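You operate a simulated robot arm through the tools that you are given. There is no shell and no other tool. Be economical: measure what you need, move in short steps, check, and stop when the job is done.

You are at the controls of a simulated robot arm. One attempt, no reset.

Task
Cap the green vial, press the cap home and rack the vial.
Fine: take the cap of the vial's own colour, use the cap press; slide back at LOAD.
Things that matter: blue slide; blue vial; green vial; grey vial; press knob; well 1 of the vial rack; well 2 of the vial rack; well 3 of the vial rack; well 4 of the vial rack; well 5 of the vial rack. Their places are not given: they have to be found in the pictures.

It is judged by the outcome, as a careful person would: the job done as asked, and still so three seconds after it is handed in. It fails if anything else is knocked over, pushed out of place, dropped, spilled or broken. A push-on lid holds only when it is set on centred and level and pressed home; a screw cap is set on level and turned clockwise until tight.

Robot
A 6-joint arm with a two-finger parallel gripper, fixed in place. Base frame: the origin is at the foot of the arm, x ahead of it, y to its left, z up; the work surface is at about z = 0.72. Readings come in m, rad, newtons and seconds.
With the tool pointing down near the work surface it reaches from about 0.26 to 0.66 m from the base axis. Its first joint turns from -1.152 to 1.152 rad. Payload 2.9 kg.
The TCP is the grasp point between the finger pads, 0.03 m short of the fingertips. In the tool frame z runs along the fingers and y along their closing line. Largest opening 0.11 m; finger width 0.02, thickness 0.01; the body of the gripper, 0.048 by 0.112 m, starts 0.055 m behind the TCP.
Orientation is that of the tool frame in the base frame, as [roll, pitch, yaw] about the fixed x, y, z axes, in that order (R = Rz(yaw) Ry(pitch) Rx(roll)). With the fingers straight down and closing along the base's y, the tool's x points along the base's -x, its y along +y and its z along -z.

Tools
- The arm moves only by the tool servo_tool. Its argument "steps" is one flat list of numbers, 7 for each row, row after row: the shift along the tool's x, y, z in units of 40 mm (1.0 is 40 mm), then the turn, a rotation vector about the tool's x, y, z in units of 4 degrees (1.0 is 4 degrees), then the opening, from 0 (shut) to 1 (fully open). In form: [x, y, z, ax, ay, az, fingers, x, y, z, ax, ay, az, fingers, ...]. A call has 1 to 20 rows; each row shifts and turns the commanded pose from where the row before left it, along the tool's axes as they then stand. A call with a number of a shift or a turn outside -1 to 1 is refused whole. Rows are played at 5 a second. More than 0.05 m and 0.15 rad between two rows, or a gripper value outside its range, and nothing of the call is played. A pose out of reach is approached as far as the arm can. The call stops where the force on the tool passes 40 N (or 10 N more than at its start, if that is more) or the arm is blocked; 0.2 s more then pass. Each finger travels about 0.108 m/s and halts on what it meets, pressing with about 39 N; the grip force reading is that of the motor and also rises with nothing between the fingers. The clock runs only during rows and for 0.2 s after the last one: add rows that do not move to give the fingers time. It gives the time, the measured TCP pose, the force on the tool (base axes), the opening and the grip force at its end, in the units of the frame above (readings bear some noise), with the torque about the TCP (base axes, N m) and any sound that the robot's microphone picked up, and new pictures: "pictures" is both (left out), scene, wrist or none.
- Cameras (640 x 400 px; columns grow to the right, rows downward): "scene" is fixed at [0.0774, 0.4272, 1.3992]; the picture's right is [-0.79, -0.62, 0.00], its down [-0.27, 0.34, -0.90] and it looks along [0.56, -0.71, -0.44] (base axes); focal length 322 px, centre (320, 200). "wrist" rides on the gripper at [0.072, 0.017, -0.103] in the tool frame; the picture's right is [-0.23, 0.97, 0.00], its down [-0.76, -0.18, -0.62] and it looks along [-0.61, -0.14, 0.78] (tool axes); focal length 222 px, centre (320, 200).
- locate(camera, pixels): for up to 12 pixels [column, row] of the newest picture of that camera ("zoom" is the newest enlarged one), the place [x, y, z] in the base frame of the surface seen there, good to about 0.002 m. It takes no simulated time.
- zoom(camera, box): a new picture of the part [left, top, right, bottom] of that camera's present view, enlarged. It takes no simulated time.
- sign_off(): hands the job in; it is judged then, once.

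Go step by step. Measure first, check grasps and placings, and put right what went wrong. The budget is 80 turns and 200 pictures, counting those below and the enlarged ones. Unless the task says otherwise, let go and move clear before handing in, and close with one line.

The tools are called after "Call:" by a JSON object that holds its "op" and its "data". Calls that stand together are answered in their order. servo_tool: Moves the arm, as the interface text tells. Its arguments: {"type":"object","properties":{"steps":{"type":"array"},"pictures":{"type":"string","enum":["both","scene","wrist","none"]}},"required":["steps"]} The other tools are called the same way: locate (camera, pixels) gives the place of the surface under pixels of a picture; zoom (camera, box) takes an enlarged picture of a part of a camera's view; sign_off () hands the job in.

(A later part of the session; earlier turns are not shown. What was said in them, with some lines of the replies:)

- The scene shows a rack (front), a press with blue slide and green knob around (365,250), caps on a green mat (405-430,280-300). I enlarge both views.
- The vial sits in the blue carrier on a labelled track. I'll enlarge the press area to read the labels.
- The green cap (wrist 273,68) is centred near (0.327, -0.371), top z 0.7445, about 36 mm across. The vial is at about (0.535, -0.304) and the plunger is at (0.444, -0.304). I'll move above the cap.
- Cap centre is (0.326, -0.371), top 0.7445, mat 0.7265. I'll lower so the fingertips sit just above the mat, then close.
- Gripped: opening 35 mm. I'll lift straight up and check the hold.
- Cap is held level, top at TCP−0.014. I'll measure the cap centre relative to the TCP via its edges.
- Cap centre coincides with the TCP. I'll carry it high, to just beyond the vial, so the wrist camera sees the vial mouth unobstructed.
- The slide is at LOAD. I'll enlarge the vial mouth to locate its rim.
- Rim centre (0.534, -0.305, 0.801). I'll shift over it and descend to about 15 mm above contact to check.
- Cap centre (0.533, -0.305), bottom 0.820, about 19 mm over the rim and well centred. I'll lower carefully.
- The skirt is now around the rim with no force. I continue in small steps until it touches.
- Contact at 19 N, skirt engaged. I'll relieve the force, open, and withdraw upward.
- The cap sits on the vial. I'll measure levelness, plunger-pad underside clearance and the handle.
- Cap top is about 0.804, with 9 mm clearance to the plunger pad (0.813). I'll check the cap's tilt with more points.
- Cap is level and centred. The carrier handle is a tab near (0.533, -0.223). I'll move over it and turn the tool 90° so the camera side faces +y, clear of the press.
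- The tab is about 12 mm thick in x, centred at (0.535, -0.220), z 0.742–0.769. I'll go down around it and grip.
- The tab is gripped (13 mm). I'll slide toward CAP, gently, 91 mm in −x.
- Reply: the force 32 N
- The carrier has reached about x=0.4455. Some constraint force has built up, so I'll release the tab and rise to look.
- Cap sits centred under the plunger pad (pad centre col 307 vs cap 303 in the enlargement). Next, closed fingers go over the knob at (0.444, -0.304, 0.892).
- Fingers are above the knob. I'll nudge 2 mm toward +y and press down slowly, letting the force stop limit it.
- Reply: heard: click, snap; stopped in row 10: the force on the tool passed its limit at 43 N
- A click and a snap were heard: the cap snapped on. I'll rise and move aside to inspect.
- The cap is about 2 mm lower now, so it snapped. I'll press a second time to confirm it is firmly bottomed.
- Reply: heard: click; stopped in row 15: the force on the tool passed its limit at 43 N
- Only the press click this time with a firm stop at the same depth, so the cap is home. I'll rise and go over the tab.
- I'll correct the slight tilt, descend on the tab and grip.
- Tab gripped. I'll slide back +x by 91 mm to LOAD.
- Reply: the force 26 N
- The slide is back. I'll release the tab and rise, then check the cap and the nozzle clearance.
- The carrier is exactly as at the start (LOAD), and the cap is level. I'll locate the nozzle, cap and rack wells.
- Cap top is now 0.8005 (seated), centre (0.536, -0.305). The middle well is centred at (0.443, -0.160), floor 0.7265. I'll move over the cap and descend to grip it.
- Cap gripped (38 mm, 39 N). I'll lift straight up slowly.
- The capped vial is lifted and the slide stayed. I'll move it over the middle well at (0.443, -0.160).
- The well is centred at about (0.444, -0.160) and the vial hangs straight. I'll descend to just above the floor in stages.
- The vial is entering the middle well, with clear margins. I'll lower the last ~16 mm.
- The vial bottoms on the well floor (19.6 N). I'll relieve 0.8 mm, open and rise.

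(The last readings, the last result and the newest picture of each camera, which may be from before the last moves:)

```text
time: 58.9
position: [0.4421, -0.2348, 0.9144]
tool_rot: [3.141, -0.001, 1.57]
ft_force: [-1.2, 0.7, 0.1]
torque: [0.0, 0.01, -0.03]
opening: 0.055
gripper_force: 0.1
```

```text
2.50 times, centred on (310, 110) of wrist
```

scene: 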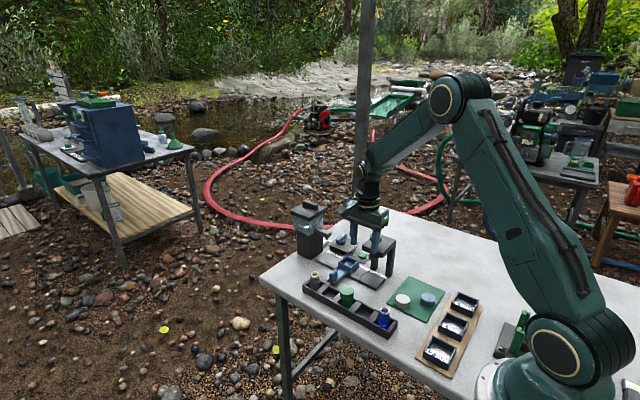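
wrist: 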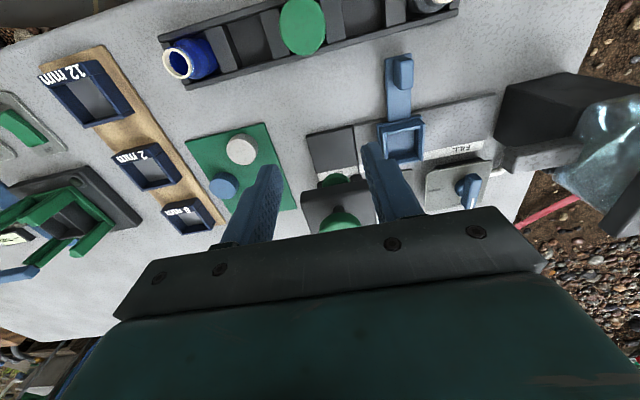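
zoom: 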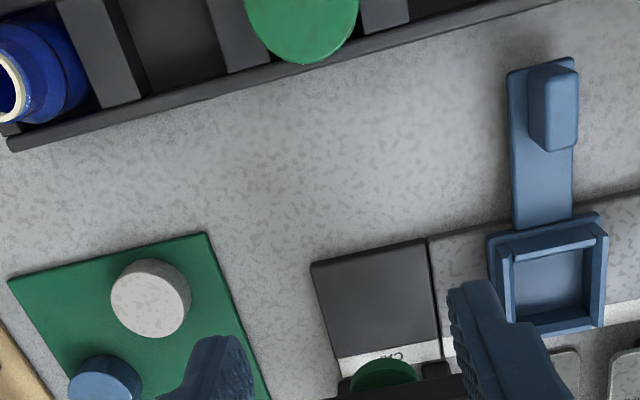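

The vial stands upright in the middle well. I'll rise clear and verify the slide's position.

Call:
{"op": "servo_tool", "data": {"steps": [0, 0, -0.9, 0, 0, 0, 0.5, 0, 0, -0.9, 0, 0, 0, 0.5, 0, 0, -0.9, 0, 0, 0, 0.5, 0, 0, 0, 0, 0, 0, 0.5]}}

Call:
{"op": "zoom", "data": {"camera": "scene", "box": [310, 220, 410, 285]}}

Call:
{"op": "locate", "data": {"camera": "scene", "pixels": [[333.7, 272.3], [336, 270], [344, 291], [350, 291], [347, 289], [347, 294]]}}

```text
time: 59.9
position: [0.4436, -0.2306, 1.0251]
tool_rot: [-3.141, 0.0, 1.569]
ft_force: [-0.3, -0.6, -0.8]
torque: [0.02, 0.01, 0.04]
opening: 0.055
gripper_force: 0.1
```

scene: 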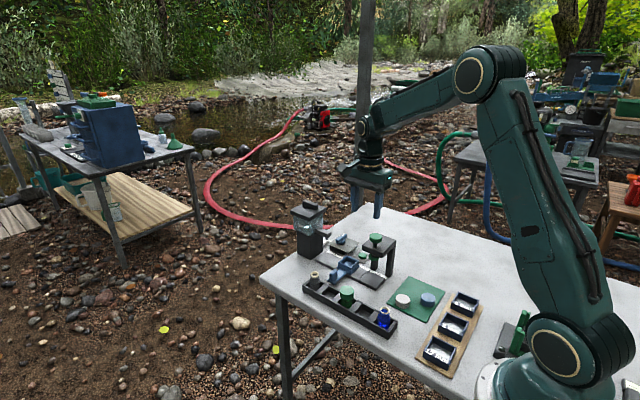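
wrist: 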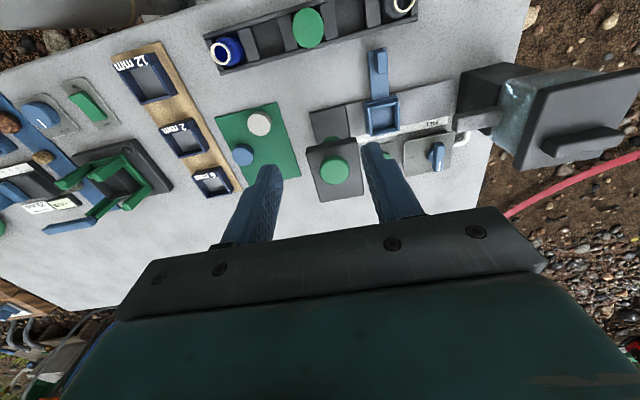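

```text
6.15 times, centred on (360, 252) of scene
```

zoom: 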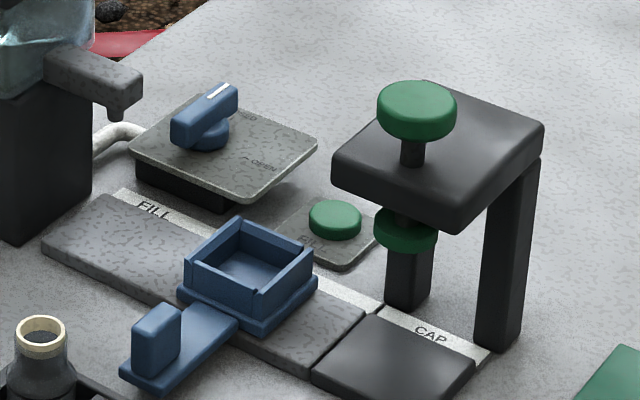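

```text
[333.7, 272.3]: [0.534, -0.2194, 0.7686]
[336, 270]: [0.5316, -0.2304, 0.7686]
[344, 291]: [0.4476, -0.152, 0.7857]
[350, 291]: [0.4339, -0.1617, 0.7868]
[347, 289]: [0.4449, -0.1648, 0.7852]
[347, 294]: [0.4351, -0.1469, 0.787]
```

The slide is at its original LOAD place, the capped vial's top is level at 0.786, and nothing else has moved. I'm handing in.

Call:
{"op": "sign_off", "data": {}}

```text
The job is handed in.
```

The green vial has its green cap pressed home (it snapped on, and a second press moved it no further). It stands in the middle well of the rack, the slide is back at LOAD, and the arm is clear.
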